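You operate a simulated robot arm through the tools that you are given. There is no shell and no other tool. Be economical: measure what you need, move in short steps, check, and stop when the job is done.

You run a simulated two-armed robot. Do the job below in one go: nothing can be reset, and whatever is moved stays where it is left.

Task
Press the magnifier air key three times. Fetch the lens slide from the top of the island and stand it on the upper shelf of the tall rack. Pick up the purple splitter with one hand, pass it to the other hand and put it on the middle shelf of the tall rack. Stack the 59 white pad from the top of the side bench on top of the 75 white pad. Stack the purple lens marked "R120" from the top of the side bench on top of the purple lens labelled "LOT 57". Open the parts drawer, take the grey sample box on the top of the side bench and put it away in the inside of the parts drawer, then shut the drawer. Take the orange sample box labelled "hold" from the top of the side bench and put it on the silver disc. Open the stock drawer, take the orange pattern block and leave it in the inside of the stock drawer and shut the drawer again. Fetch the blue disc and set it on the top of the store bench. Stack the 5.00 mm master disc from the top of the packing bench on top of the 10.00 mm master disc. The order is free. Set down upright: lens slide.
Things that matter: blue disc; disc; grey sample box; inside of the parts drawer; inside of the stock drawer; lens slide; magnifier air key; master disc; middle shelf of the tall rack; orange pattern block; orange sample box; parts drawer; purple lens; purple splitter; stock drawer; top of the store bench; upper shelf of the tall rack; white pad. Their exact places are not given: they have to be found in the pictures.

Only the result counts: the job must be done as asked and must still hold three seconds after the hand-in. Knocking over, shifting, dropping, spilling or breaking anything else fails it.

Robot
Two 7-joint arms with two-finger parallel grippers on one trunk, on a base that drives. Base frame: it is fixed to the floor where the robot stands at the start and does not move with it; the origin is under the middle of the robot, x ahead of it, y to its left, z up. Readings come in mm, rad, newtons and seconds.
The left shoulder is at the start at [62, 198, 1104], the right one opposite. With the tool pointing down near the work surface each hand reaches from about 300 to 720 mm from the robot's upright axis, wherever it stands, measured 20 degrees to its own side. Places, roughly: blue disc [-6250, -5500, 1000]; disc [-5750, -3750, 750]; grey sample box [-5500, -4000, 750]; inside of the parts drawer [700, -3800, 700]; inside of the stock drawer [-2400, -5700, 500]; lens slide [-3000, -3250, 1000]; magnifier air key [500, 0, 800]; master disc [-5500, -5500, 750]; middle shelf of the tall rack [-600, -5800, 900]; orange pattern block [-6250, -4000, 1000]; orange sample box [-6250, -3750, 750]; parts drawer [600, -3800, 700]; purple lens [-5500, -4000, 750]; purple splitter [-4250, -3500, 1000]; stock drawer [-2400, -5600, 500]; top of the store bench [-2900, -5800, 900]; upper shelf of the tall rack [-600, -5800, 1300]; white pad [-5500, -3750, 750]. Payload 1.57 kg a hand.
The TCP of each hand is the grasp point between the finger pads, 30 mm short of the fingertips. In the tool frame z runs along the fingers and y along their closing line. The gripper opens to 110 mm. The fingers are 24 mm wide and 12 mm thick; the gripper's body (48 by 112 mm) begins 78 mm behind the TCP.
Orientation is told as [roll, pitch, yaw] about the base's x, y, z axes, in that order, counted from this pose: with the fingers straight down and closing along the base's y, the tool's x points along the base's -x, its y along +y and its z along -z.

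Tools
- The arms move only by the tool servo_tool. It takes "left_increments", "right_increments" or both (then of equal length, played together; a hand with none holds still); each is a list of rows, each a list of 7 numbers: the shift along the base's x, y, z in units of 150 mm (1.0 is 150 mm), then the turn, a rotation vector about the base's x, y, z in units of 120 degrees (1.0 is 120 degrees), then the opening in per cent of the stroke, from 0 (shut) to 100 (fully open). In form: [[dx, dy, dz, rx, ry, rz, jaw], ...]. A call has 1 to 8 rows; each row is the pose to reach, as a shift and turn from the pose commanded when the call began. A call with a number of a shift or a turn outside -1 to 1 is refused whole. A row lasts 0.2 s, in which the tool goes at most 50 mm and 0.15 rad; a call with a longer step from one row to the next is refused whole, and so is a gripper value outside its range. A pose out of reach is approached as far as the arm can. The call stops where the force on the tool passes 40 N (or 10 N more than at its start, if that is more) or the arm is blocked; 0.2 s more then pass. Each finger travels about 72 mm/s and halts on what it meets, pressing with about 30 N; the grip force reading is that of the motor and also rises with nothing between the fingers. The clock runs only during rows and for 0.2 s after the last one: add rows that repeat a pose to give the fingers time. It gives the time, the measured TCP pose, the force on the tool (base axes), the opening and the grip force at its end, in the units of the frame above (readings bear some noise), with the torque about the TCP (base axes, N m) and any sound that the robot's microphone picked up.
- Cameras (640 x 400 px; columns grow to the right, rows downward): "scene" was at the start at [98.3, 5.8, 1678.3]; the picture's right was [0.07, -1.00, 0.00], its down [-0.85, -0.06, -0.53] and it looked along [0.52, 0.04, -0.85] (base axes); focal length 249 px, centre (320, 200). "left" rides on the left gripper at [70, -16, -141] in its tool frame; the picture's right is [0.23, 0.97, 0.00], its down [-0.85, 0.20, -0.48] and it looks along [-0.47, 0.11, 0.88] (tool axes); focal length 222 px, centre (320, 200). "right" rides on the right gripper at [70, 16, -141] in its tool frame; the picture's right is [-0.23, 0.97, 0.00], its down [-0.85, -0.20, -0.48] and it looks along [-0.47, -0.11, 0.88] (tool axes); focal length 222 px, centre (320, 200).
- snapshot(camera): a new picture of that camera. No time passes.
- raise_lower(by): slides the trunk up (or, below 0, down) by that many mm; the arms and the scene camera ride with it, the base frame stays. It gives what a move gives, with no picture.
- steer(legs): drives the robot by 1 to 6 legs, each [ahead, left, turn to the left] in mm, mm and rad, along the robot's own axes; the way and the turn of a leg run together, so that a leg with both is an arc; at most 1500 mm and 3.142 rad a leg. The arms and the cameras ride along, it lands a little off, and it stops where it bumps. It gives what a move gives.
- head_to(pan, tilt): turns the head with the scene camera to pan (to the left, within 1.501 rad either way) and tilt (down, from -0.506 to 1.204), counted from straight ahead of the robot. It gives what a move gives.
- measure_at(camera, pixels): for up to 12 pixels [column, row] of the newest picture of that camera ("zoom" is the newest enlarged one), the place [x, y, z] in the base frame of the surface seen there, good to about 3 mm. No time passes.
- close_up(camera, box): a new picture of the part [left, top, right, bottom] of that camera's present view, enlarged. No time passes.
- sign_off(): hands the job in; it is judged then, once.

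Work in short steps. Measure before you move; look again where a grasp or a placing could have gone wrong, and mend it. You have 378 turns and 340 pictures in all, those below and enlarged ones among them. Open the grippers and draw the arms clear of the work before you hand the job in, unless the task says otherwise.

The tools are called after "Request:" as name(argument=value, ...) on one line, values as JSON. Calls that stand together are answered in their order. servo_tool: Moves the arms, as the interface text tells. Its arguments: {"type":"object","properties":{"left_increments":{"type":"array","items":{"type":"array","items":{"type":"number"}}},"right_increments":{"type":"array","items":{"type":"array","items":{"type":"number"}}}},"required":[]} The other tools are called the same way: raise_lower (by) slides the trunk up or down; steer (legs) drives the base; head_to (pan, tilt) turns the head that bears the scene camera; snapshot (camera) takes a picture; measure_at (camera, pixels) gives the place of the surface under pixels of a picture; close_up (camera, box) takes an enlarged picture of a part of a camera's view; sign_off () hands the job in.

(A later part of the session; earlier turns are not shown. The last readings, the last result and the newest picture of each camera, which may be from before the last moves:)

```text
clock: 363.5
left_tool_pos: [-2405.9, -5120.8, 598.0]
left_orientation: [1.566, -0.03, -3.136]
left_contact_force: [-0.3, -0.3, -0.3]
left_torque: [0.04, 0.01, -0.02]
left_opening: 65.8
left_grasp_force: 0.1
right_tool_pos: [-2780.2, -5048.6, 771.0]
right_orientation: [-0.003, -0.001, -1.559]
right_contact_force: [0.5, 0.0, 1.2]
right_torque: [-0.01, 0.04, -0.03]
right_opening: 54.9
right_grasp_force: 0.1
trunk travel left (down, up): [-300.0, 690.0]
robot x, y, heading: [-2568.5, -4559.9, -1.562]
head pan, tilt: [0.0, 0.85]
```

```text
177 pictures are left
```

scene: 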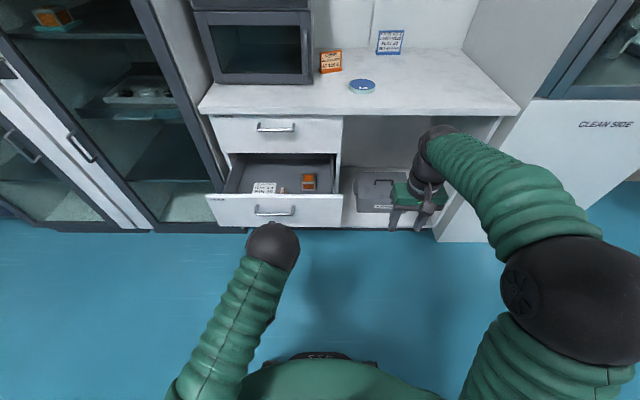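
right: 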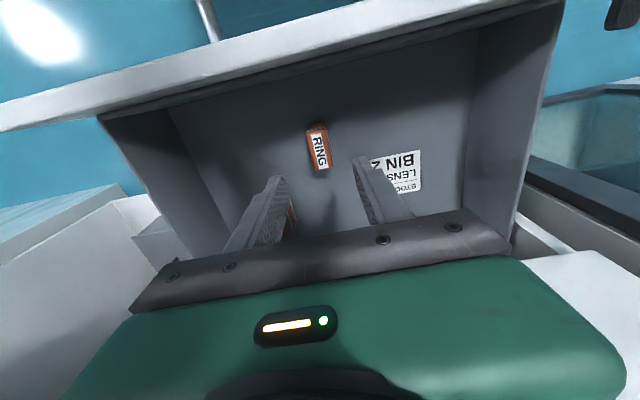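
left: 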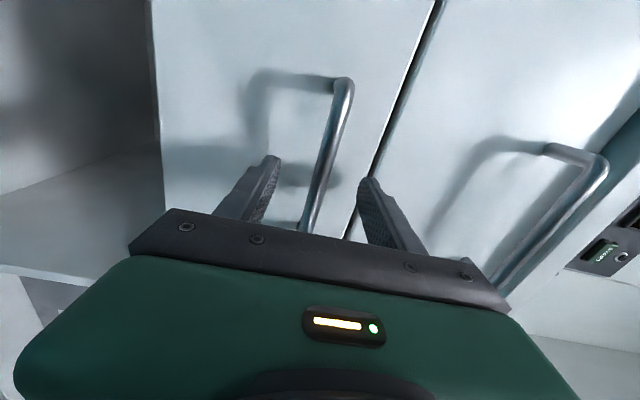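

Close the fingers, raise to z≈622 and advance nearly to the drawer front.

Request:
servo_tool(left_increments=[[0, 0, 0.08, 0, 0, 0, 20], [0, 0, 0.16, 0, 0, 0, 0], [0, 0, 0.16, 0, 0, 0, 0], [0, -0.2, 0.16, 0, 0, 0, 0], [0, -0.4, 0.16, 0, 0, 0, 0], [0, -0.6, 0.16, 0, 0, 0, 0]])

Request:
steer(legs=[[170, 0, 0]])

Request:
snapshot(camera="scene")

```text
clock: 364.9
left_tool_pos: [-2407.6, -5210.2, 621.9]
left_orientation: [1.568, -0.029, -3.137]
left_contact_force: [-0.6, 0.2, 0.2]
left_torque: [0.03, 0.02, 0.02]
left_opening: 0.0
left_grasp_force: 21.2
right_tool_pos: [-2781.4, -5048.2, 770.6]
right_orientation: [0.0, -0.001, -1.558]
right_contact_force: [0.0, -0.4, 0.2]
right_torque: [-0.02, -0.01, -0.01]
right_opening: 55.1
right_grasp_force: 0.1
trunk travel left (down, up): [-300.0, 690.0]
robot x, y, heading: [-2564.3, -4559.7, -1.559]
head pan, tilt: [0.0, 0.85]
```

```text
clock: 366.3
left_tool_pos: [-2406.6, -5380.5, 621.6]
left_orientation: [1.566, -0.028, -3.136]
left_contact_force: [-0.5, -0.7, -1.6]
left_torque: [-0.03, 0.0, -0.02]
left_opening: 0.1
left_grasp_force: 21.2
right_tool_pos: [-2781.5, -5220.5, 770.2]
right_orientation: [-0.001, 0.0, -1.558]
right_contact_force: [0.1, -0.1, -0.3]
right_torque: [0.01, -0.02, 0.0]
right_opening: 55.0
right_grasp_force: 0.0
trunk travel left (down, up): [-300.0, 690.0]
robot x, y, heading: [-2566.8, -4734.6, -1.559]
head pan, tilt: [0.0, 0.85]
```

```text
176 pictures are left
```

scene: 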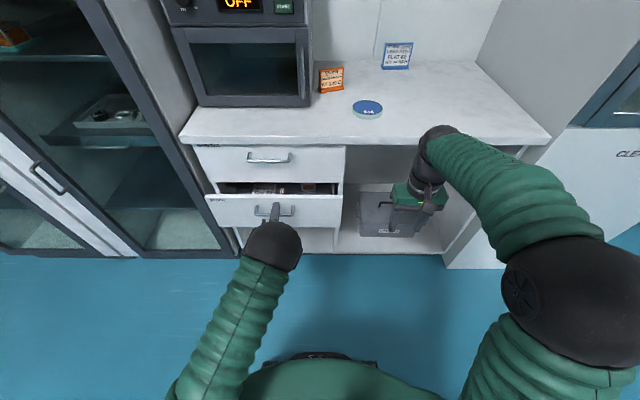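

Closing well. Push the remaining ~85 mm with the arm.

Request:
servo_tool(left_increments=[[0, -0.2, 0, 0, 0, 0, 0], [0, -0.35, 0, 0, 0, 0, 0], [0, -0.45, 0, 0, 0, 0, 0], [0, -0.52, 0, 0, 0, 0, 0], [0, -0.57, 0, 0, 0, 0, 0], [0, -0.57, 0, 0, 0, 0, 0]])

Request:
snapshot(camera="scene")

```text
clock: 367.6
left_tool_pos: [-2406.3, -5460.2, 623.3]
left_orientation: [1.566, -0.028, -3.134]
left_contact_force: [0.8, 20.8, 8.0]
left_torque: [-0.33, 0.15, -0.19]
left_opening: 0.0
left_grasp_force: 21.3
right_tool_pos: [-2780.9, -5215.4, 775.0]
right_orientation: [-0.002, -0.006, -1.558]
right_contact_force: [0.2, 0.1, 0.7]
right_torque: [0.02, -0.02, -0.02]
right_opening: 54.9
right_grasp_force: 0.1
trunk travel left (down, up): [-300.0, 690.0]
robot x, y, heading: [-2562.9, -4730.5, -1.565]
head pan, tilt: [0.0, 0.85]
stopped in row 6 (left hand): the force on the tool passed its limit at 48 N (the readings are from after the stop); the commanded pose is now the measured one
```

```text
175 pictures are left
```

scene: 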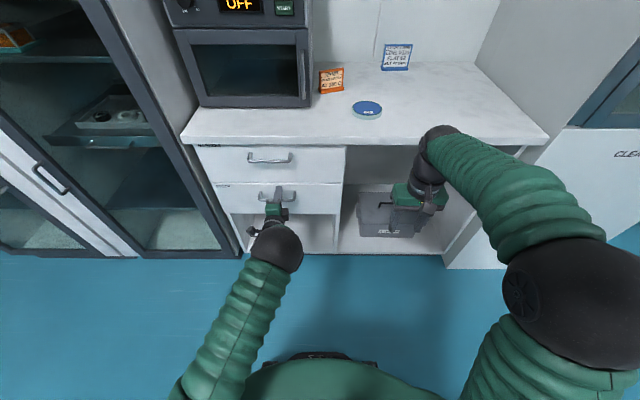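

Drawer shut. I withdraw and turn the left hand back to pointing down.

Request:
servo_tool(left_increments=[[0, 0.3, 0, 0, 0, 0, 0], [0, 0.6, 0, 0, 0, 0, 20], [0, 0.7, 0.15, 0.041, 0.041, 0.041, 50], [0, 0.7, 0.3, 0.082, 0.082, 0.082, 50], [0, 0.7, 0.45, 0.123, 0.123, 0.123, 50], [0, 0.7, 0.6, 0.164, 0.164, 0.164, 50], [0, 0.7, 0.75, 0.205, 0.205, 0.205, 50], [0, 0.7, 0.85, 0.246, 0.246, 0.246, 50]])

Request:
servo_tool(left_increments=[[0.05, 0.1, 0, 0.041, 0.041, 0.041, 50], [0.1, 0.2, 0, 0.082, 0.082, 0.082, 50], [0.15, 0.3, 0, 0.123, 0.123, 0.123, 50], [0.2, 0.4, 0, 0.164, 0.164, 0.164, 50], [0.3, 0.5, 0, 0.205, 0.205, 0.205, 50], [0.4, 0.6, 0, 0.246, 0.246, 0.246, 50], [0.5, 0.7, 0, 0.287, 0.287, 0.287, 50], [0.6, 0.8, 0, 0.328, 0.328, 0.328, 50]])

Request:
raise_lower(by=400)

```text
clock: 369.4
left_tool_pos: [-2407.8, -5358.6, 748.2]
left_orientation: [0.901, -0.351, -2.466]
left_contact_force: [-0.1, 0.6, 0.6]
left_torque: [0.01, -0.03, -0.01]
left_opening: 54.7
left_grasp_force: 0.0
right_tool_pos: [-2780.3, -5216.9, 771.6]
right_orientation: [0.0, -0.004, -1.557]
right_contact_force: [0.4, 0.2, 0.0]
right_torque: [-0.01, 0.01, -0.01]
right_opening: 55.1
right_grasp_force: 0.0
trunk travel left (down, up): [-300.0, 690.0]
robot x, y, heading: [-2562.2, -4731.0, -1.557]
head pan, tilt: [0.0, 0.85]
```

```text
clock: 371.2
left_tool_pos: [-2316.4, -5236.7, 745.6]
left_orientation: [-0.006, 0.001, -1.548]
left_contact_force: [0.1, -0.3, -0.4]
left_torque: [0.03, 0.02, -0.01]
left_opening: 54.9
left_grasp_force: 0.0
right_tool_pos: [-2780.1, -5217.3, 772.7]
right_orientation: [-0.003, -0.001, -1.557]
right_contact_force: [-0.3, 0.0, 0.8]
right_torque: [-0.03, 0.02, 0.01]
right_opening: 55.0
right_grasp_force: 0.1
trunk travel left (down, up): [-300.0, 690.0]
robot x, y, heading: [-2565.9, -4735.9, -1.561]
head pan, tilt: [0.0, 0.85]
```

```text
clock: 375.1
left_tool_pos: [-2317.1, -5236.7, 1146.4]
left_orientation: [-0.001, -0.001, -1.548]
left_contact_force: [-1.0, -0.1, 0.1]
left_torque: [-0.01, -0.01, -0.01]
left_opening: 55.1
left_grasp_force: 0.0
right_tool_pos: [-2779.0, -5217.8, 1172.8]
right_orientation: [-0.001, -0.004, -1.556]
right_contact_force: [-0.2, 0.3, -0.2]
right_torque: [-0.01, -0.04, 0.0]
right_opening: 54.9
right_grasp_force: 0.0
trunk travel left (down, up): [-700.0, 290.0]
robot x, y, heading: [-2564.5, -4736.7, -1.561]
head pan, tilt: [0.0, 0.85]
```

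I bring both hands closer in, then drive (backing along the aisle, facing +x) to the island's -x end.

Request:
servo_tool(left_increments=[[0, 0.3, 0, 0, 0, 0, 60], [0, 0.6, 0, 0, 0, 0, 60], [0, 0.85, 0, 0, 0, -0.006, 60]], right_increments=[[0, 0.3, 0, 0, 0, 0, 60], [0, 0.6, 0, 0, 0, 0, 60], [0, 0.9, -0.1, 0, 0, 0, 60]])

Request:
steer(legs=[[-60, 0, 0], [0, 0, 1.56], [-1500, 0, 0], [-850, 0, 0], [0, 1050, 0]])

Request:
head_to(pan=0, tilt=0.7)

Request:
snapshot(camera="scene")

```text
clock: 375.9
left_tool_pos: [-2317.9, -5107.6, 1146.2]
left_orientation: [-0.003, -0.001, -1.562]
left_contact_force: [-0.3, 1.1, -0.2]
left_torque: [0.0, 0.0, -0.01]
left_opening: 66.0
left_grasp_force: 0.1
right_tool_pos: [-2779.3, -5084.2, 1157.1]
right_orientation: [0.0, -0.007, -1.557]
right_contact_force: [-0.6, -1.0, 1.2]
right_torque: [-0.05, 0.02, -0.01]
right_opening: 66.2
right_grasp_force: 0.1
trunk travel left (down, up): [-700.0, 290.0]
robot x, y, heading: [-2559.3, -4727.1, -1.562]
head pan, tilt: [0.0, 0.85]
```

```text
clock: 396.9
left_tool_pos: [-4539.2, -3365.2, 1146.5]
left_orientation: [0.0, 0.0, -0.018]
left_contact_force: [0.8, 0.0, 0.7]
left_torque: [0.02, 0.0, -0.03]
left_opening: 65.9
left_grasp_force: 0.1
right_tool_pos: [-4577.5, -3826.8, 1155.9]
right_orientation: [0.001, -0.004, -0.017]
right_contact_force: [0.0, 0.4, 0.2]
right_torque: [0.02, 0.02, 0.02]
right_opening: 66.1
right_grasp_force: 0.1
trunk travel left (down, up): [-700.0, 290.0]
robot x, y, heading: [-4924.7, -3596.8, -0.02]
head pan, tilt: [0.0, 0.85]
```

```text
clock: 397.6
left_tool_pos: [-4540.9, -3362.8, 1145.9]
left_orientation: [-0.002, 0.001, -0.02]
left_contact_force: [0.6, 0.1, 0.0]
left_torque: [-0.01, -0.01, 0.01]
left_opening: 66.1
left_grasp_force: 0.0
right_tool_pos: [-4577.7, -3824.1, 1156.6]
right_orientation: [0.0, -0.004, -0.016]
right_contact_force: [0.4, -0.4, -0.1]
right_torque: [0.01, -0.07, 0.0]
right_opening: 65.7
right_grasp_force: 0.0
trunk travel left (down, up): [-700.0, 290.0]
robot x, y, heading: [-4923.7, -3596.6, -0.017]
head pan, tilt: [0.0, 0.7]
```

```text
174 pictures are left
```

scene: 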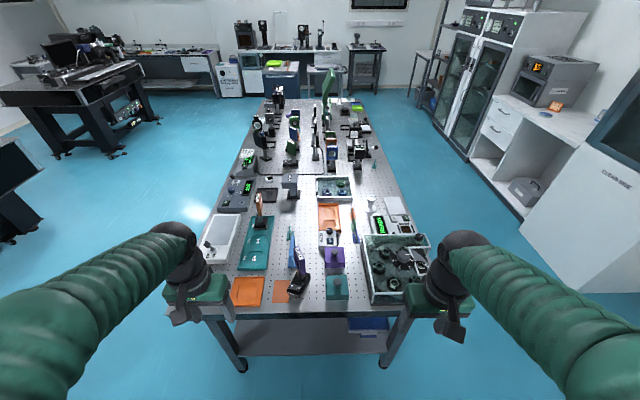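

Request:
close_up(camera="scene", box=[200, 180, 430, 310])

Request:
close_up(camera="scene", box=[220, 80, 400, 190])

Request:
measure_at(camera="scene", pixels=[[299, 262], [335, 257], [337, 288], [295, 285], [255, 205], [292, 250], [282, 292], [350, 225], [245, 290]])

```text
2.78 times, centred on (315, 245) of scene
```

zoom: 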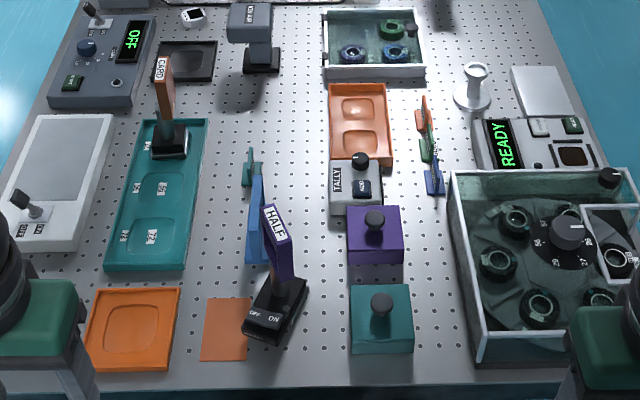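

```text
3.56 times, centred on (310, 135) of scene
```

zoom: 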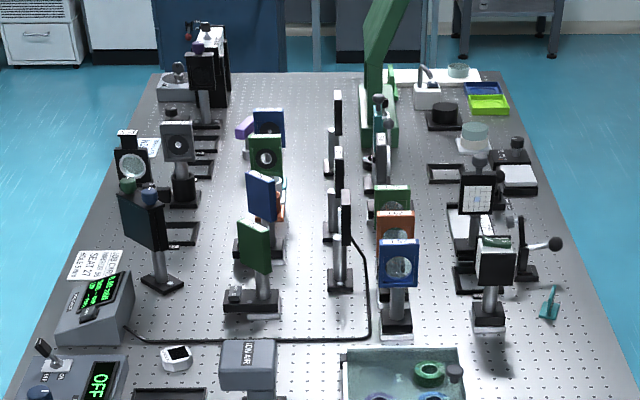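

```text
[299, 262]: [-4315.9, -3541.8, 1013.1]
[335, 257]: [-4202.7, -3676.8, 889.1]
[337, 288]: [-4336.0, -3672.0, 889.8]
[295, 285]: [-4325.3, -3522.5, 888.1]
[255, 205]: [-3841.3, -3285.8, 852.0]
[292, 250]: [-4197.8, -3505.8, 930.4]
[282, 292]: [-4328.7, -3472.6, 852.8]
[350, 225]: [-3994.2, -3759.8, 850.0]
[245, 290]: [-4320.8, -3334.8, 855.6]
```

The purple "HALF" plate at (-4316,-3542) is the splitter, on an OFF/ON base. I look closely.

Request:
close_up(camera="scene", box=[275, 240, 325, 310])

Request:
snapshot(camera="left")

```text
5.71 times, centred on (300, 275) of scene
```

zoom: 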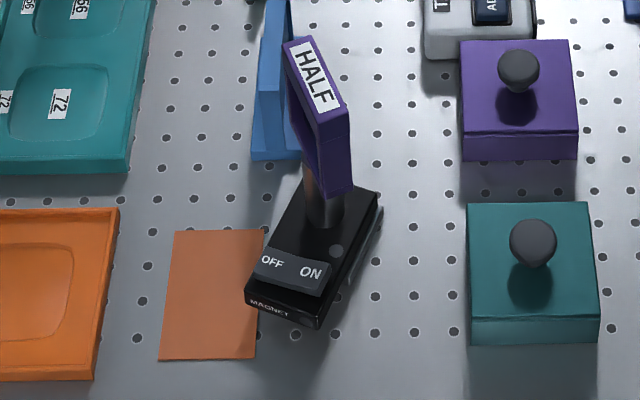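

```text
170 pictures are left
```

left: 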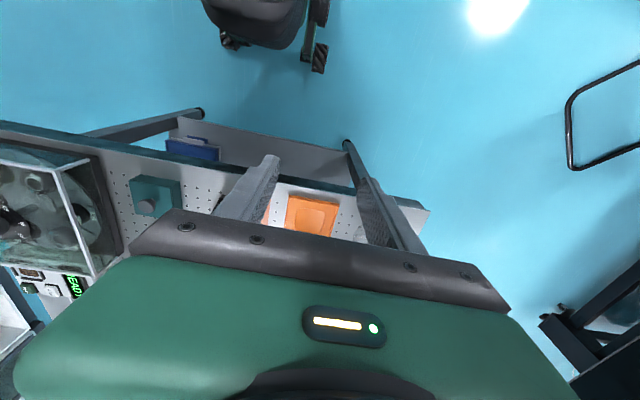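

The base has a MAGNET rocker. I move closer and look with the left hand's camera.

Request:
steer(legs=[[150, -110, 0.02]])

Request:
servo_tool(left_increments=[[0.05, -0.25, 0, 0, 0, 0, 60], [0.1, -0.45, 0, 0, 0, 0, 60], [0.1, -0.45, 0, 0, 0, 0, 60], [0.1, -0.45, 0, 0, 0, 0, 60]])

Request:
snapshot(camera="left")

Request:
snapshot(camera="scene")

```text
clock: 399.1
left_tool_pos: [-4400.9, -3466.5, 1145.6]
left_orientation: [-0.004, -0.002, -0.003]
left_contact_force: [0.1, 0.0, 0.7]
left_torque: [-0.03, -0.04, 0.0]
left_opening: 66.2
left_grasp_force: 0.0
right_tool_pos: [-4428.9, -3928.7, 1158.6]
right_orientation: [-0.003, -0.007, 0.003]
right_contact_force: [0.7, 0.9, -1.0]
right_torque: [-0.02, 0.03, 0.02]
right_opening: 66.4
right_grasp_force: 0.1
trunk travel left (down, up): [-700.0, 290.0]
robot x, y, heading: [-4778.1, -3712.3, -0.002]
head pan, tilt: [0.0, 0.7]
```

```text
clock: 400.1
left_tool_pos: [-4381.5, -3536.7, 1144.7]
left_orientation: [-0.001, -0.001, -0.001]
left_contact_force: [0.3, 1.0, 0.4]
left_torque: [-0.01, 0.0, -0.03]
left_opening: 65.9
left_grasp_force: 0.0
right_tool_pos: [-4426.2, -3931.4, 1157.1]
right_orientation: [0.0, -0.005, 0.004]
right_contact_force: [-0.3, -0.8, 0.3]
right_torque: [-0.01, 0.0, 0.0]
right_opening: 66.0
right_grasp_force: 0.1
trunk travel left (down, up): [-700.0, 290.0]
robot x, y, heading: [-4781.0, -3713.5, -0.004]
head pan, tilt: [0.0, 0.7]
```

```text
169 pictures are left
```

left: 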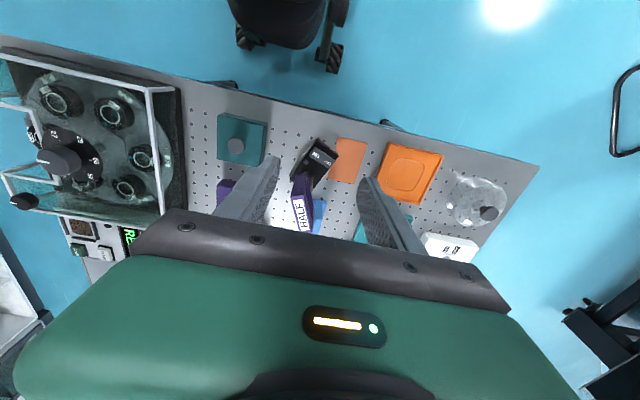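

```text
168 pictures are left
```

scene: 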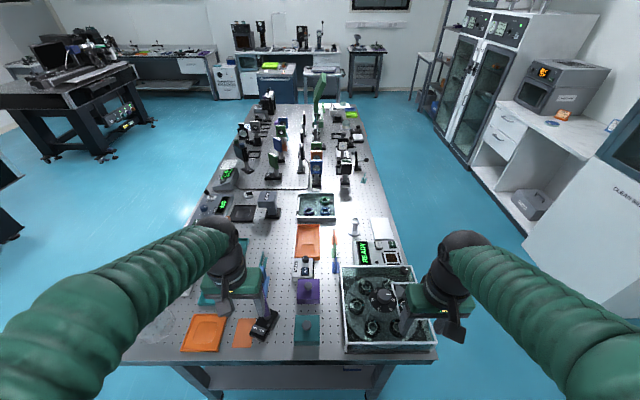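

Request:
close_up(camera="left", box=[270, 120, 370, 240])

Request:
measure_at(camera="left", pixels=[[318, 155], [310, 150], [327, 158], [300, 205], [303, 190], [302, 220], [318, 205], [312, 172], [295, 180], [265, 210]])

Request:
close_up(camera="scene", box=[240, 295, 300, 350])

```text
3.33 times, centred on (320, 180) of left
```

zoom: 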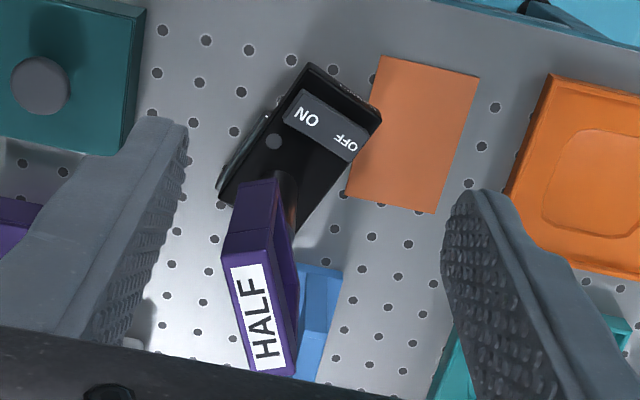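

```text
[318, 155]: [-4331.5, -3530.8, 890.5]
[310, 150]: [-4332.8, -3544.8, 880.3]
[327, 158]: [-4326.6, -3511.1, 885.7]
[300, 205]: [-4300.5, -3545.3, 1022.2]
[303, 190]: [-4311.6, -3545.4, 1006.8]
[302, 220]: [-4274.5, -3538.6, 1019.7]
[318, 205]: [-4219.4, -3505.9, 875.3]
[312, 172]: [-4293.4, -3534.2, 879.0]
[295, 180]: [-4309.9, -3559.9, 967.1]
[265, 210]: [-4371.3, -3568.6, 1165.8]
```

```text
7.27 times, centred on (270, 322) of scene
```

zoom: 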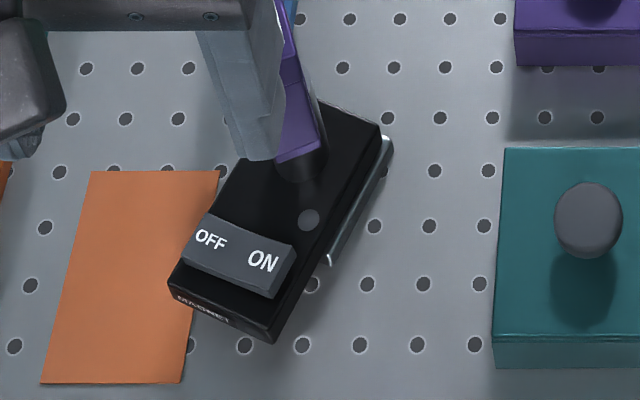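

I measure the rocker ends' heights to tell its state.

Request:
measure_at(camera="left", pixels=[[315, 154], [316, 155], [314, 152], [326, 163], [327, 162], [328, 164], [321, 158], [320, 175], [305, 168], [330, 165]])

Request:
close_up(camera="left", box=[305, 140, 340, 172])

```text
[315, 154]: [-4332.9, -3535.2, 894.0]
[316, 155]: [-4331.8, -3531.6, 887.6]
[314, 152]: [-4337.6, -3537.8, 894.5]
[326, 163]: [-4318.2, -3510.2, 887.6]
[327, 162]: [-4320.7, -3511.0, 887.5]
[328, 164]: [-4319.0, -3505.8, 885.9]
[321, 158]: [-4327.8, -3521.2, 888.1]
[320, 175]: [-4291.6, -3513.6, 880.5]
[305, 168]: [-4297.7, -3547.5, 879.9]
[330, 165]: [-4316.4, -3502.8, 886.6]
```

```text
12.50 times, centred on (322, 156) of left
```

zoom: 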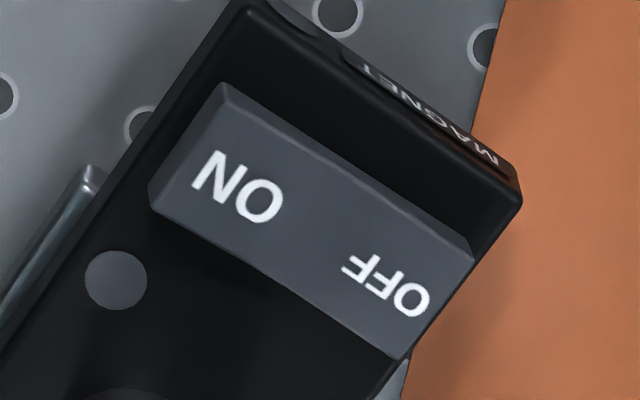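

ON end is higher (894 vs 886) and the lamp dark: the magnet is OFF. I measure the plate's top outline for its yaw.

Request:
measure_at(camera="left", pixels=[[294, 201], [304, 200], [299, 230], [308, 229], [292, 199], [296, 178], [306, 176], [311, 228], [298, 215], [306, 215]])

Request:
servo_tool(left_increments=[[0.25, 0.03, 0, 0, 0, 0, 60], [0.5, 0.03, 0, 0, 0, 0, 60], [0.5, 0.03, 0, 0, 0, 0, 60]])

Request:
snapshot(camera="left")

```text
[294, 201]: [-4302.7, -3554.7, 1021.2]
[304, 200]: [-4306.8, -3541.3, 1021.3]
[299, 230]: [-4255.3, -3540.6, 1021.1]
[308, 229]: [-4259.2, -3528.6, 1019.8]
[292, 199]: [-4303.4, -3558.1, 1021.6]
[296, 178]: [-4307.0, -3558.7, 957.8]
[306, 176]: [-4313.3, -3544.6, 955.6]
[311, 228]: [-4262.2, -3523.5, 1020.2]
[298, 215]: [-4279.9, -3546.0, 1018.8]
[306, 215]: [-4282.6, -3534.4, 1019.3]
```

```text
clock: 400.9
left_tool_pos: [-4308.1, -3532.1, 1145.7]
left_orientation: [-0.002, -0.002, -0.001]
left_contact_force: [0.1, -0.1, 0.4]
left_torque: [-0.05, -0.06, -0.01]
left_opening: 66.1
left_grasp_force: 0.1
right_tool_pos: [-4428.1, -3932.9, 1157.0]
right_orientation: [0.002, -0.008, 0.003]
right_contact_force: [0.0, -0.6, -0.1]
right_torque: [-0.03, -0.05, 0.03]
right_opening: 65.9
right_grasp_force: 0.1
trunk travel left (down, up): [-700.0, 290.0]
robot x, y, heading: [-4779.0, -3708.9, -0.001]
head pan, tilt: [0.0, 0.7]
```

```text
164 pictures are left
```

left: 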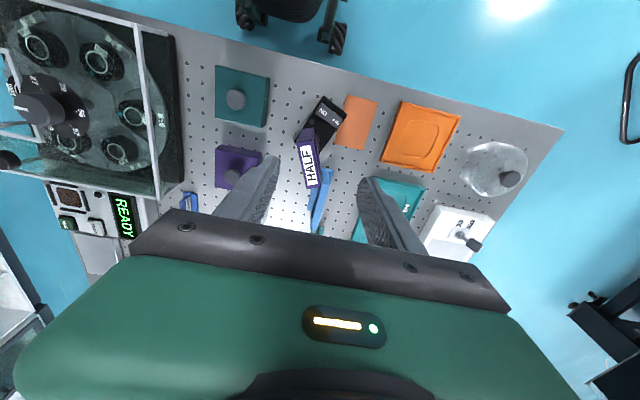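

The frame's top centre ≈ (-4281,-3541), yaw ≈16.5°. I turn the left hand to match and lower to just above.

Request:
servo_tool(left_increments=[[0.1, -0.03, 0, 0, 0, 0.07, 60], [0.18, -0.06, -0.05, 0, 0, 0.1375, 60], [0.18, -0.06, -0.3, 0, 0, 0.1375, 60], [0.18, -0.06, -0.5, 0, 0, 0.1375, 60], [0.18, -0.06, -0.55, 0, 0, 0.1375, 60]])

Request:
snapshot(camera="left")

```text
clock: 402.1
left_tool_pos: [-4281.0, -3541.2, 1062.1]
left_orientation: [-0.001, -0.003, 0.288]
left_contact_force: [-0.6, 0.6, -0.3]
left_torque: [-0.03, 0.02, -0.03]
left_opening: 66.0
left_grasp_force: 0.1
right_tool_pos: [-4425.7, -3932.7, 1156.5]
right_orientation: [0.001, -0.005, 0.004]
right_contact_force: [0.1, -0.2, -0.4]
right_torque: [-0.03, 0.0, -0.01]
right_opening: 65.9
right_grasp_force: 0.1
trunk travel left (down, up): [-700.0, 290.0]
robot x, y, heading: [-4775.8, -3714.3, -0.005]
head pan, tilt: [0.0, 0.7]
```

```text
163 pictures are left
```

left: 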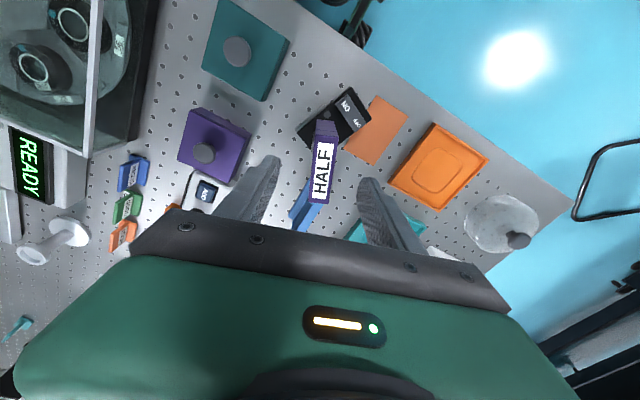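

Aligned. Descend to TCP ≈1005 and close.

Request:
servo_tool(left_increments=[[0, 0, -0.2, 0, 0, 0, 60], [0, 0, -0.38, 0, 0, 0, 60], [0, 0, -0.38, 0, 0, 0, 25], [0, 0, -0.38, 0, 0, 0, 5], [0, 0, -0.38, 0, 0, 0, 5], [0, 0, -0.38, 0, 0, 0, 5]])

Request:
snapshot(camera="left")

Request:
close_up(camera="scene", box=[190, 230, 310, 350])

```text
clock: 403.5
left_tool_pos: [-4281.5, -3540.3, 1007.5]
left_orientation: [-0.002, 0.0, 0.287]
left_contact_force: [-3.1, -0.3, 2.3]
left_torque: [0.27, 0.18, 0.05]
left_opening: 19.9
left_grasp_force: 29.6
right_tool_pos: [-4426.3, -3932.2, 1155.8]
right_orientation: [0.0, -0.005, 0.002]
right_contact_force: [-0.9, 0.4, 0.4]
right_torque: [0.02, 0.01, -0.03]
right_opening: 66.1
right_grasp_force: 0.0
trunk travel left (down, up): [-700.0, 290.0]
robot x, y, heading: [-4775.1, -3713.4, 0.003]
head pan, tilt: [0.0, 0.7]
```

```text
162 pictures are left
```

left: 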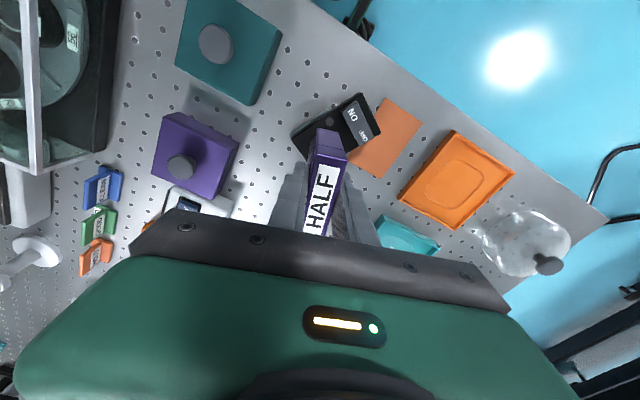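

```text
3.33 times, centred on (250, 290) of scene
```

zoom: 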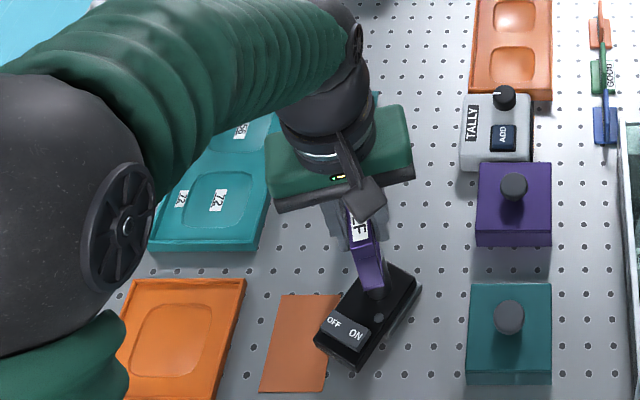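

Gripped (19.9 mm). Try a gentle 12 mm lift and read the force.

Request:
servo_tool(left_increments=[[0, 0, 0.03, 0, 0, 0, 5], [0, 0, 0.08, 0, 0, 0, 5], [0, 0, 0.08, 0, 0, 0, 5]])

Request:
snapshot(camera="left")

```text
clock: 404.3
left_tool_pos: [-4278.7, -3541.7, 1018.5]
left_orientation: [-0.002, 0.0, 0.285]
left_contact_force: [0.4, 0.5, -4.9]
left_torque: [-0.01, -0.03, 0.02]
left_opening: 19.7
left_grasp_force: 29.9
right_tool_pos: [-4425.6, -3932.2, 1155.9]
right_orientation: [0.0, -0.005, 0.004]
right_contact_force: [0.6, 0.5, 0.5]
right_torque: [0.0, 0.02, 0.0]
right_opening: 66.4
right_grasp_force: 0.0
trunk travel left (down, up): [-700.0, 290.0]
robot x, y, heading: [-4776.8, -3712.0, -0.005]
head pan, tilt: [0.0, 0.7]
```

```text
160 pictures are left
```

left: 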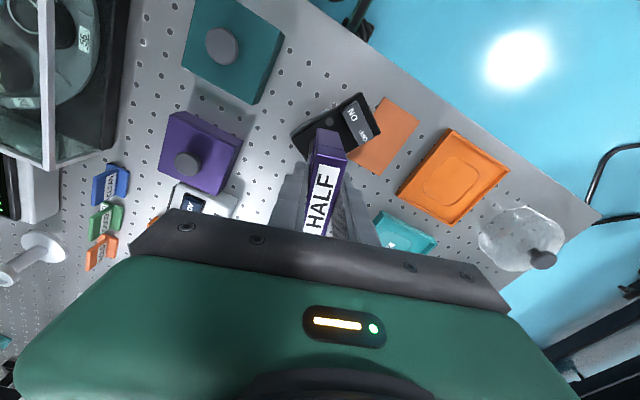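

It lifts freely (≈0.5 kg). I lift high, back the base away from the island, and prepare the handover.

Request:
servo_tool(left_increments=[[0, 0, 0.3, 0, 0, 0, 5], [0, 0, 0.6, 0, 0, 0, 5], [0, 0, 0.9, 0, 0, 0, 5], [0, 0, 1, 0, 0, 0, 5]])

Request:
steer(legs=[[-230, 0, 0]])

Request:
snapshot(camera="scene")

Request:
snapshot(camera="right")

```text
clock: 405.3
left_tool_pos: [-4282.4, -3541.7, 1166.3]
left_orientation: [-0.001, 0.002, 0.286]
left_contact_force: [0.5, -0.4, -5.2]
left_torque: [-0.03, -0.02, -0.01]
left_opening: 19.8
left_grasp_force: 29.9
right_tool_pos: [-4426.1, -3931.8, 1155.6]
right_orientation: [0.0, -0.006, 0.004]
right_contact_force: [0.6, 0.1, -1.3]
right_torque: [0.02, 0.02, 0.0]
right_opening: 66.2
right_grasp_force: 0.1
trunk travel left (down, up): [-700.0, 290.0]
robot x, y, heading: [-4776.7, -3713.8, -0.001]
head pan, tilt: [0.0, 0.7]
```

```text
clock: 407.0
left_tool_pos: [-4509.9, -3543.5, 1163.9]
left_orientation: [0.0, 0.003, 0.284]
left_contact_force: [-0.2, 0.9, -5.1]
left_torque: [-0.02, -0.02, -0.01]
left_opening: 19.7
left_grasp_force: 30.5
right_tool_pos: [-4654.3, -3932.2, 1154.8]
right_orientation: [0.0, 0.0, -0.001]
right_contact_force: [0.8, 1.1, 0.9]
right_torque: [0.01, 0.02, 0.02]
right_opening: 65.9
right_grasp_force: 0.0
trunk travel left (down, up): [-700.0, 290.0]
robot x, y, heading: [-5008.6, -3714.3, -0.008]
head pan, tilt: [0.0, 0.7]
```

```text
159 pictures are left
```

scene: 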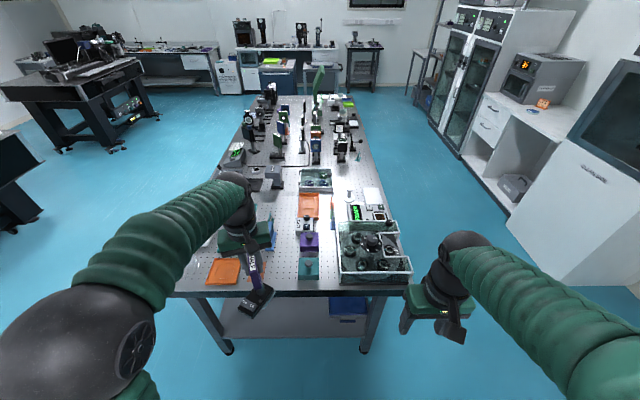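

```text
158 pictures are left
```

right: 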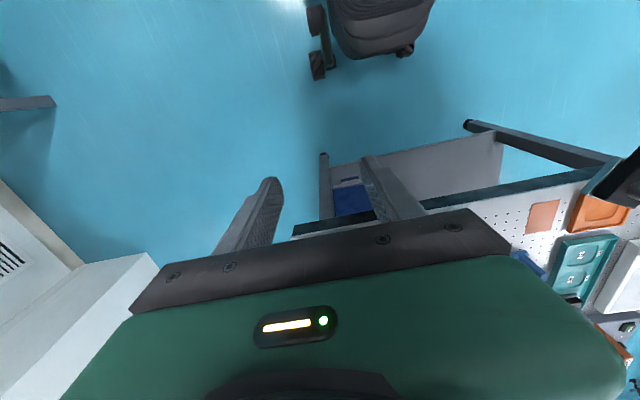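

I bring the held splitter toward the robot's middle and yaw the right hand by 45°.

Request:
servo_tool(left_increments=[[0.1, -0.2, 0, 0, 0, 0, 5], [0.2, -0.4, 0, 0, 0, 0, 5], [0.3, -0.6, 0, 0, 0, 0, 5], [0.4, -0.8, 0, 0, 0, 0, 5], [0.4, -0.87, 0, 0, 0, 0, 5], [0.4, -0.87, 0, 0, 0, 0, 5]], right_increments=[[0.1, 0, 0, 0, 0, 0.0625, 60], [0.2, 0, 0, 0, 0, 0.125, 60], [0.3, 0, 0, 0, 0, 0.1875, 60], [0.4, 0, 0, 0, 0, 0.25, 60], [0.5, 0, 0, 0, 0, 0.3125, 60], [0.6, 0, 0, 0, 0, 0.375, 60]])

Request:
servo_tool(right_increments=[[0, 0, 0, 0.05, -0.05, 0, 60], [0, 0, -0.1, 0.1, -0.1, 0, 60], [0, 0, -0.2, 0.15, -0.15, 0, 60], [0, 0, -0.3, 0.2, -0.2, 0, 60], [0, 0, -0.4, 0.25, -0.25, 0, 60], [0, 0, -0.5, 0.3, -0.3, 0, 60], [0, 0, -0.6, 0.35, -0.35, 0, 60], [0, 0, -0.65, 0.4, -0.4, 0, 60]])

Request:
snapshot(camera="scene")

```text
clock: 408.4
left_tool_pos: [-4453.7, -3675.2, 1164.7]
left_orientation: [-0.002, 0.0, 0.284]
left_contact_force: [-0.4, 0.3, -4.8]
left_torque: [-0.01, -0.03, -0.04]
left_opening: 19.8
left_grasp_force: 30.3
right_tool_pos: [-4570.0, -3934.6, 1155.7]
right_orientation: [0.001, -0.006, 0.787]
right_contact_force: [0.3, 0.0, 0.3]
right_torque: [0.03, -0.02, 0.02]
right_opening: 66.0
right_grasp_force: 0.1
trunk travel left (down, up): [-700.0, 290.0]
robot x, y, heading: [-5009.8, -3715.2, -0.007]
head pan, tilt: [0.0, 0.7]
```

```text
clock: 410.2
left_tool_pos: [-4453.4, -3676.6, 1164.8]
left_orientation: [0.001, 0.0, 0.282]
left_contact_force: [0.3, -0.3, -4.8]
left_torque: [-0.03, -0.02, -0.03]
left_opening: 20.1
left_grasp_force: 29.8
right_tool_pos: [-4569.1, -3933.7, 1058.2]
right_orientation: [0.012, -1.193, 0.773]
right_contact_force: [-0.4, -0.9, 0.5]
right_torque: [0.03, -0.01, 0.02]
right_opening: 66.0
right_grasp_force: 0.1
trunk travel left (down, up): [-700.0, 290.0]
robot x, y, heading: [-5005.7, -3710.0, -0.007]
head pan, tilt: [0.0, 0.7]
```

```text
157 pictures are left
```

scene: 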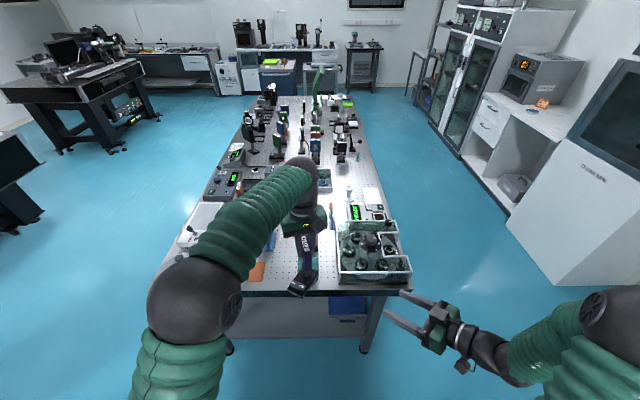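

Finish the pitch to horizontal and look through the right camera.

Request:
servo_tool(right_increments=[[0, 0, 0, 0.045, -0.045, 0, 60], [0, 0, 0, 0.09, -0.09, 0, 60], [0, 0, 0, 0.13, -0.13, 0, 60], [0, 0, 0, 0.13, -0.13, 0, 60]])

Request:
snapshot(camera="right")

Request:
close_up(camera="scene", box=[240, 190, 480, 340])

```text
clock: 411.2
left_tool_pos: [-4455.2, -3678.6, 1165.0]
left_orientation: [0.001, -0.002, 0.285]
left_contact_force: [-0.2, -0.8, -4.8]
left_torque: [-0.02, -0.03, -0.01]
left_opening: 19.7
left_grasp_force: 29.5
right_tool_pos: [-4546.6, -3940.6, 1071.9]
right_orientation: [2.391, -1.562, -1.607]
right_contact_force: [0.0, -0.5, -0.5]
right_torque: [0.01, 0.0, 0.0]
right_opening: 66.1
right_grasp_force: 0.1
right hand out of reach, approached as far as the arm can: row 1, 2, 3, 4
trunk travel left (down, up): [-700.0, 290.0]
robot x, y, heading: [-5007.8, -3712.7, -0.007]
head pan, tilt: [0.0, 0.7]
```

```text
156 pictures are left
```

right: 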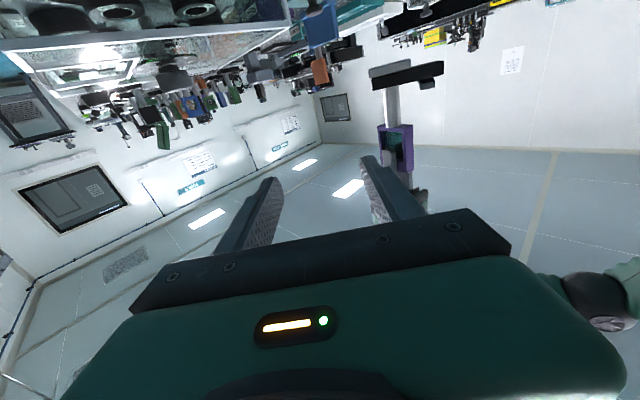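

```text
2.67 times, centred on (360, 265) of scene
```

zoom: 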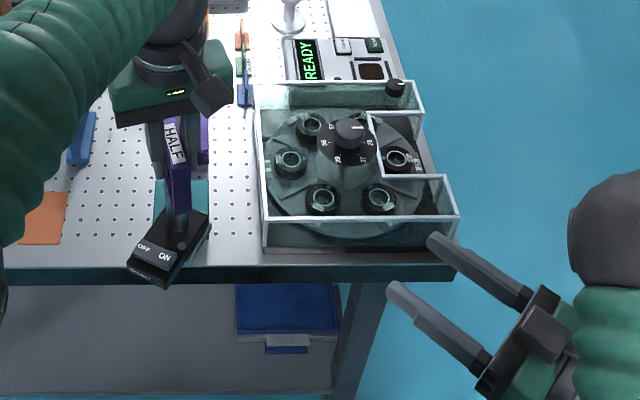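

In the right (inverted) view, the post is at (392,105) between base and frame. I measure it.

Request:
measure_at(camera="right", pixels=[[392, 105], [391, 98], [393, 118], [405, 72], [395, 135], [410, 165], [385, 105], [398, 105], [420, 190]])

Request:
close_up(camera="right", box=[350, 50, 450, 220])

```text
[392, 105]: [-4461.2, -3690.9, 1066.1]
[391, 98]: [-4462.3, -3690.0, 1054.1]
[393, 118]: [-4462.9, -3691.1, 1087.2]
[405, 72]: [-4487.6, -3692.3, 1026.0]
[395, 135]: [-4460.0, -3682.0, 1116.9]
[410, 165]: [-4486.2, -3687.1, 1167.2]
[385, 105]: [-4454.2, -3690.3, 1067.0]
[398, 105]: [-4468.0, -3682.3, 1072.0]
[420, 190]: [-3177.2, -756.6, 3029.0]
```

```text
2.35 times, centred on (400, 135) of right
```

zoom: 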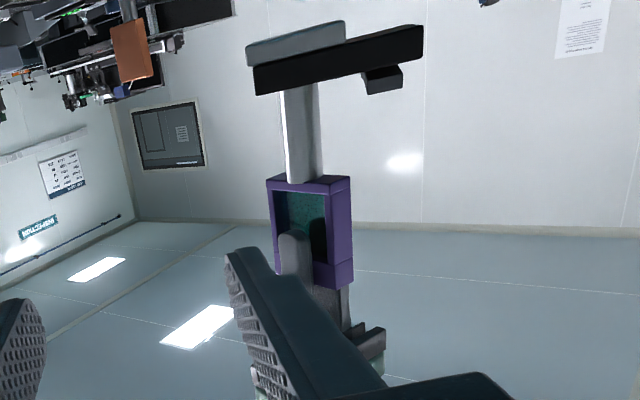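

Post ≈ (-4459,-3683), z 1040–1100. I move the right hand to a pre-approach point.

Request:
servo_tool(right_increments=[[0.1, 0.25, 0.04, 0, 0, 0, 60], [0.15, 0.5, 0.08, 0, 0, 0, 60], [0.15, 0.75, 0.08, 0, 0, 0, 60], [0.15, 1, 0.08, 0, 0, 0, 60], [0.15, 1, 0.08, 0, 0, 0, 60]])

Request:
snapshot(camera="right")

Request:
snapshot(camera="scene")

```text
clock: 412.4
left_tool_pos: [-4454.5, -3674.9, 1165.1]
left_orientation: [-0.002, -0.002, 0.284]
left_contact_force: [-0.1, 0.4, -5.2]
left_torque: [0.02, -0.02, 0.01]
left_opening: 19.9
left_grasp_force: 29.9
right_tool_pos: [-4523.2, -3785.5, 1086.5]
right_orientation: [2.807, -1.565, -2.022]
right_contact_force: [0.5, -0.4, 0.1]
right_torque: [0.0, -0.01, 0.03]
right_opening: 65.9
right_grasp_force: 0.1
trunk travel left (down, up): [-700.0, 290.0]
robot x, y, heading: [-5012.3, -3710.0, -0.008]
head pan, tilt: [0.0, 0.7]
```

```text
153 pictures are left
```

right: 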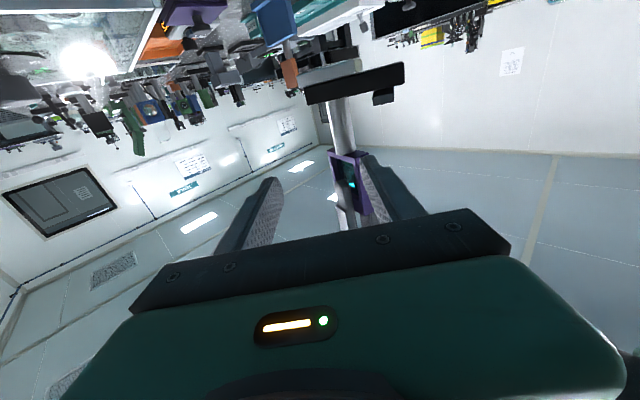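

```text
152 pictures are left
```

scene: 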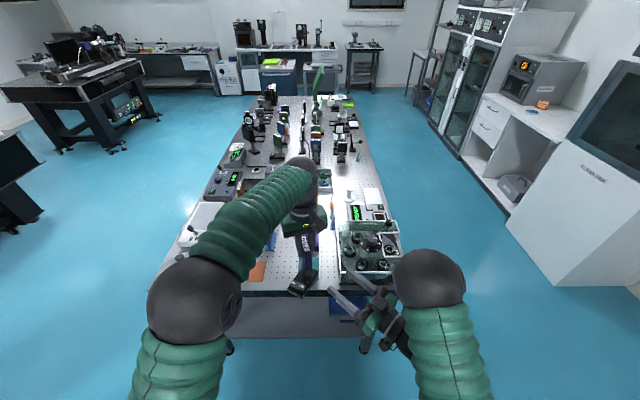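

Align laterally and in height, then advance along the pointing direction to the post.

Request:
servo_tool(right_increments=[[-0.127, 0.127, -0.11, 0, 0, 0, 60], [-0.127, 0.127, -0.11, 0, 0, 0, 60], [-0.127, 0.127, -0.11, 0, 0, 0, 60]])

Request:
snapshot(camera="right")

```text
clock: 413.2
left_tool_pos: [-4455.5, -3673.9, 1165.0]
left_orientation: [-0.001, 0.0, 0.283]
left_contact_force: [0.8, -0.2, -5.1]
left_torque: [0.0, -0.06, 0.0]
left_opening: 20.0
left_grasp_force: 30.3
right_tool_pos: [-4542.5, -3767.0, 1068.6]
right_orientation: [2.676, -1.566, -1.889]
right_contact_force: [0.4, 1.0, 0.4]
right_torque: [0.02, 0.02, 0.01]
right_opening: 66.2
right_grasp_force: 0.0
trunk travel left (down, up): [-700.0, 290.0]
robot x, y, heading: [-5009.3, -3714.3, -0.013]
head pan, tilt: [0.0, 0.7]
```

```text
151 pictures are left
```

right: 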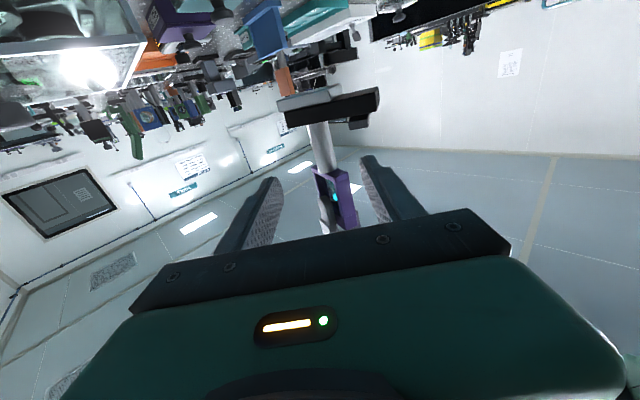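

Request:
measure_at(camera="right", pixels=[[321, 140], [323, 150], [320, 130], [325, 160], [330, 110], [332, 170]])

Request:
servo_tool(right_increments=[[0.2, 0.2, 0.01, 0, 0, 0, 60], [0.38, 0.38, 0.01, 0, 0, 0, 60], [0.38, 0.38, 0.01, 0, 0, 0, 60]])

Request:
snapshot(camera="right")

Request:
close_up(camera="scene", box=[240, 190, 420, 330])

```text
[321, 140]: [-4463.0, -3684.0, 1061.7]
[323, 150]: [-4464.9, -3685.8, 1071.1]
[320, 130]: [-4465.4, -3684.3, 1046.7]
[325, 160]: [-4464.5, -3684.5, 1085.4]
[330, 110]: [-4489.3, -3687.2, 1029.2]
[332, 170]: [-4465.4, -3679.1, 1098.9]
```

```text
clock: 414.0
left_tool_pos: [-4453.4, -3673.9, 1164.7]
left_orientation: [-0.003, 0.0, 0.283]
left_contact_force: [0.0, 0.5, -4.8]
left_torque: [0.0, -0.03, -0.01]
left_opening: 20.1
left_grasp_force: 30.2
right_tool_pos: [-4482.2, -3712.3, 1070.2]
right_orientation: [2.719, -1.564, -1.931]
right_contact_force: [0.7, -0.1, 0.9]
right_torque: [0.04, 0.01, -0.02]
right_opening: 65.7
right_grasp_force: 0.1
trunk travel left (down, up): [-700.0, 290.0]
robot x, y, heading: [-5005.9, -3711.3, -0.009]
head pan, tilt: [0.0, 0.7]
```

```text
150 pictures are left
```

right: 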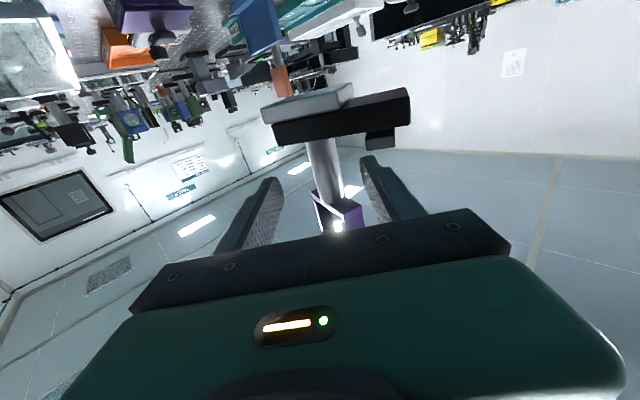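

```text
2.86 times, centred on (330, 260) of scene
```

zoom: 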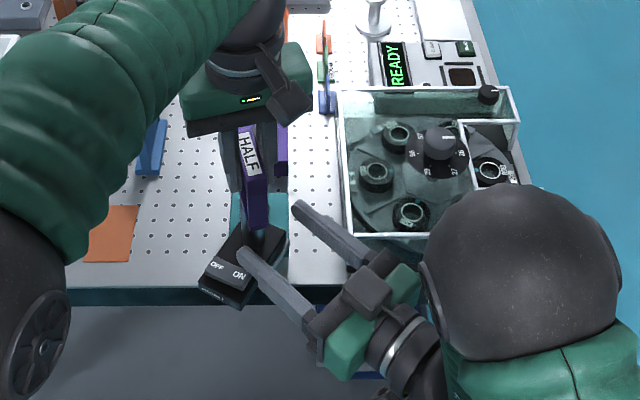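

Advance the last ~37 mm and close on the post.

Request:
servo_tool(right_increments=[[0.07, 0.1, 0, 0, 0, 0, 60], [0.14, 0.2, 0, 0, 0, 0, 60], [0.14, 0.2, 0, 0, 0, 0, 60]])

Request:
snapshot(camera="right")

```text
clock: 414.8
left_tool_pos: [-4454.2, -3673.8, 1165.1]
left_orientation: [-0.002, -0.001, 0.283]
left_contact_force: [0.8, 0.0, -3.9]
left_torque: [-0.03, -0.01, -0.01]
left_opening: 19.9
left_grasp_force: 30.1
right_tool_pos: [-4462.6, -3679.3, 1068.4]
right_orientation: [2.721, -1.566, -1.936]
right_contact_force: [-0.2, 0.2, -0.5]
right_torque: [0.0, 0.03, -0.03]
right_opening: 65.8
right_grasp_force: 0.1
trunk travel left (down, up): [-700.0, 290.0]
robot x, y, heading: [-5008.7, -3710.0, -0.004]
head pan, tilt: [0.0, 0.7]
```

```text
148 pictures are left
```

right: 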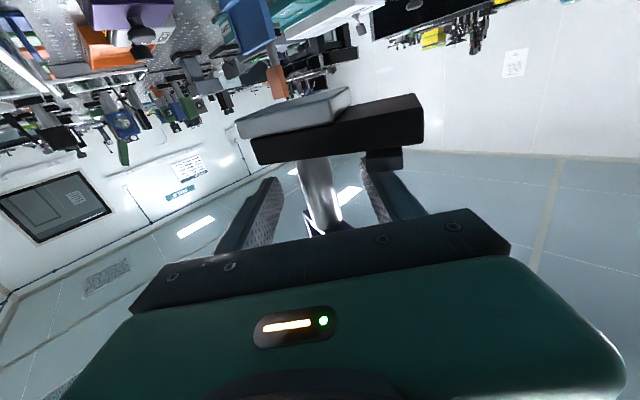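

The rocker is close to one finger; I raise 8 mm and close.

Request:
servo_tool(right_increments=[[0, 0, 0.05, 0, 0, 0, 60], [0, 0, 0.05, 0, 0, 0, 35], [0, 0, 0.05, 0, 0, 0, 10], [0, 0, 0.05, 0, 0, 0, 3], [0, 0, 0.05, 0, 0, 0, 3], [0, 0, 0.05, 0, 0, 0, 3]])

Request:
snapshot(camera="right")

```text
clock: 416.2
left_tool_pos: [-4454.6, -3673.6, 1164.2]
left_orientation: [-0.001, 0.002, 0.282]
left_contact_force: [-7.0, 4.1, -2.6]
left_torque: [0.11, 0.77, -0.09]
left_opening: 19.9
left_grasp_force: 29.3
right_tool_pos: [-4462.5, -3681.1, 1075.5]
right_orientation: [2.76, -1.566, -1.978]
right_contact_force: [7.8, -3.5, 0.2]
right_torque: [0.16, -0.14, -0.02]
right_opening: 23.7
right_grasp_force: 29.8
trunk travel left (down, up): [-700.0, 290.0]
robot x, y, heading: [-5007.7, -3714.4, -0.006]
head pan, tilt: [0.0, 0.7]
```

```text
147 pictures are left
```

right: 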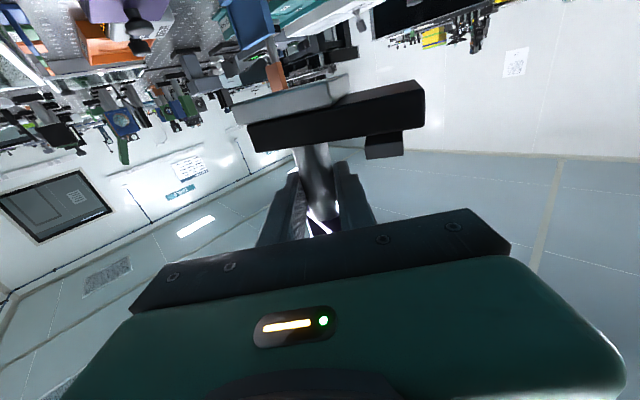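

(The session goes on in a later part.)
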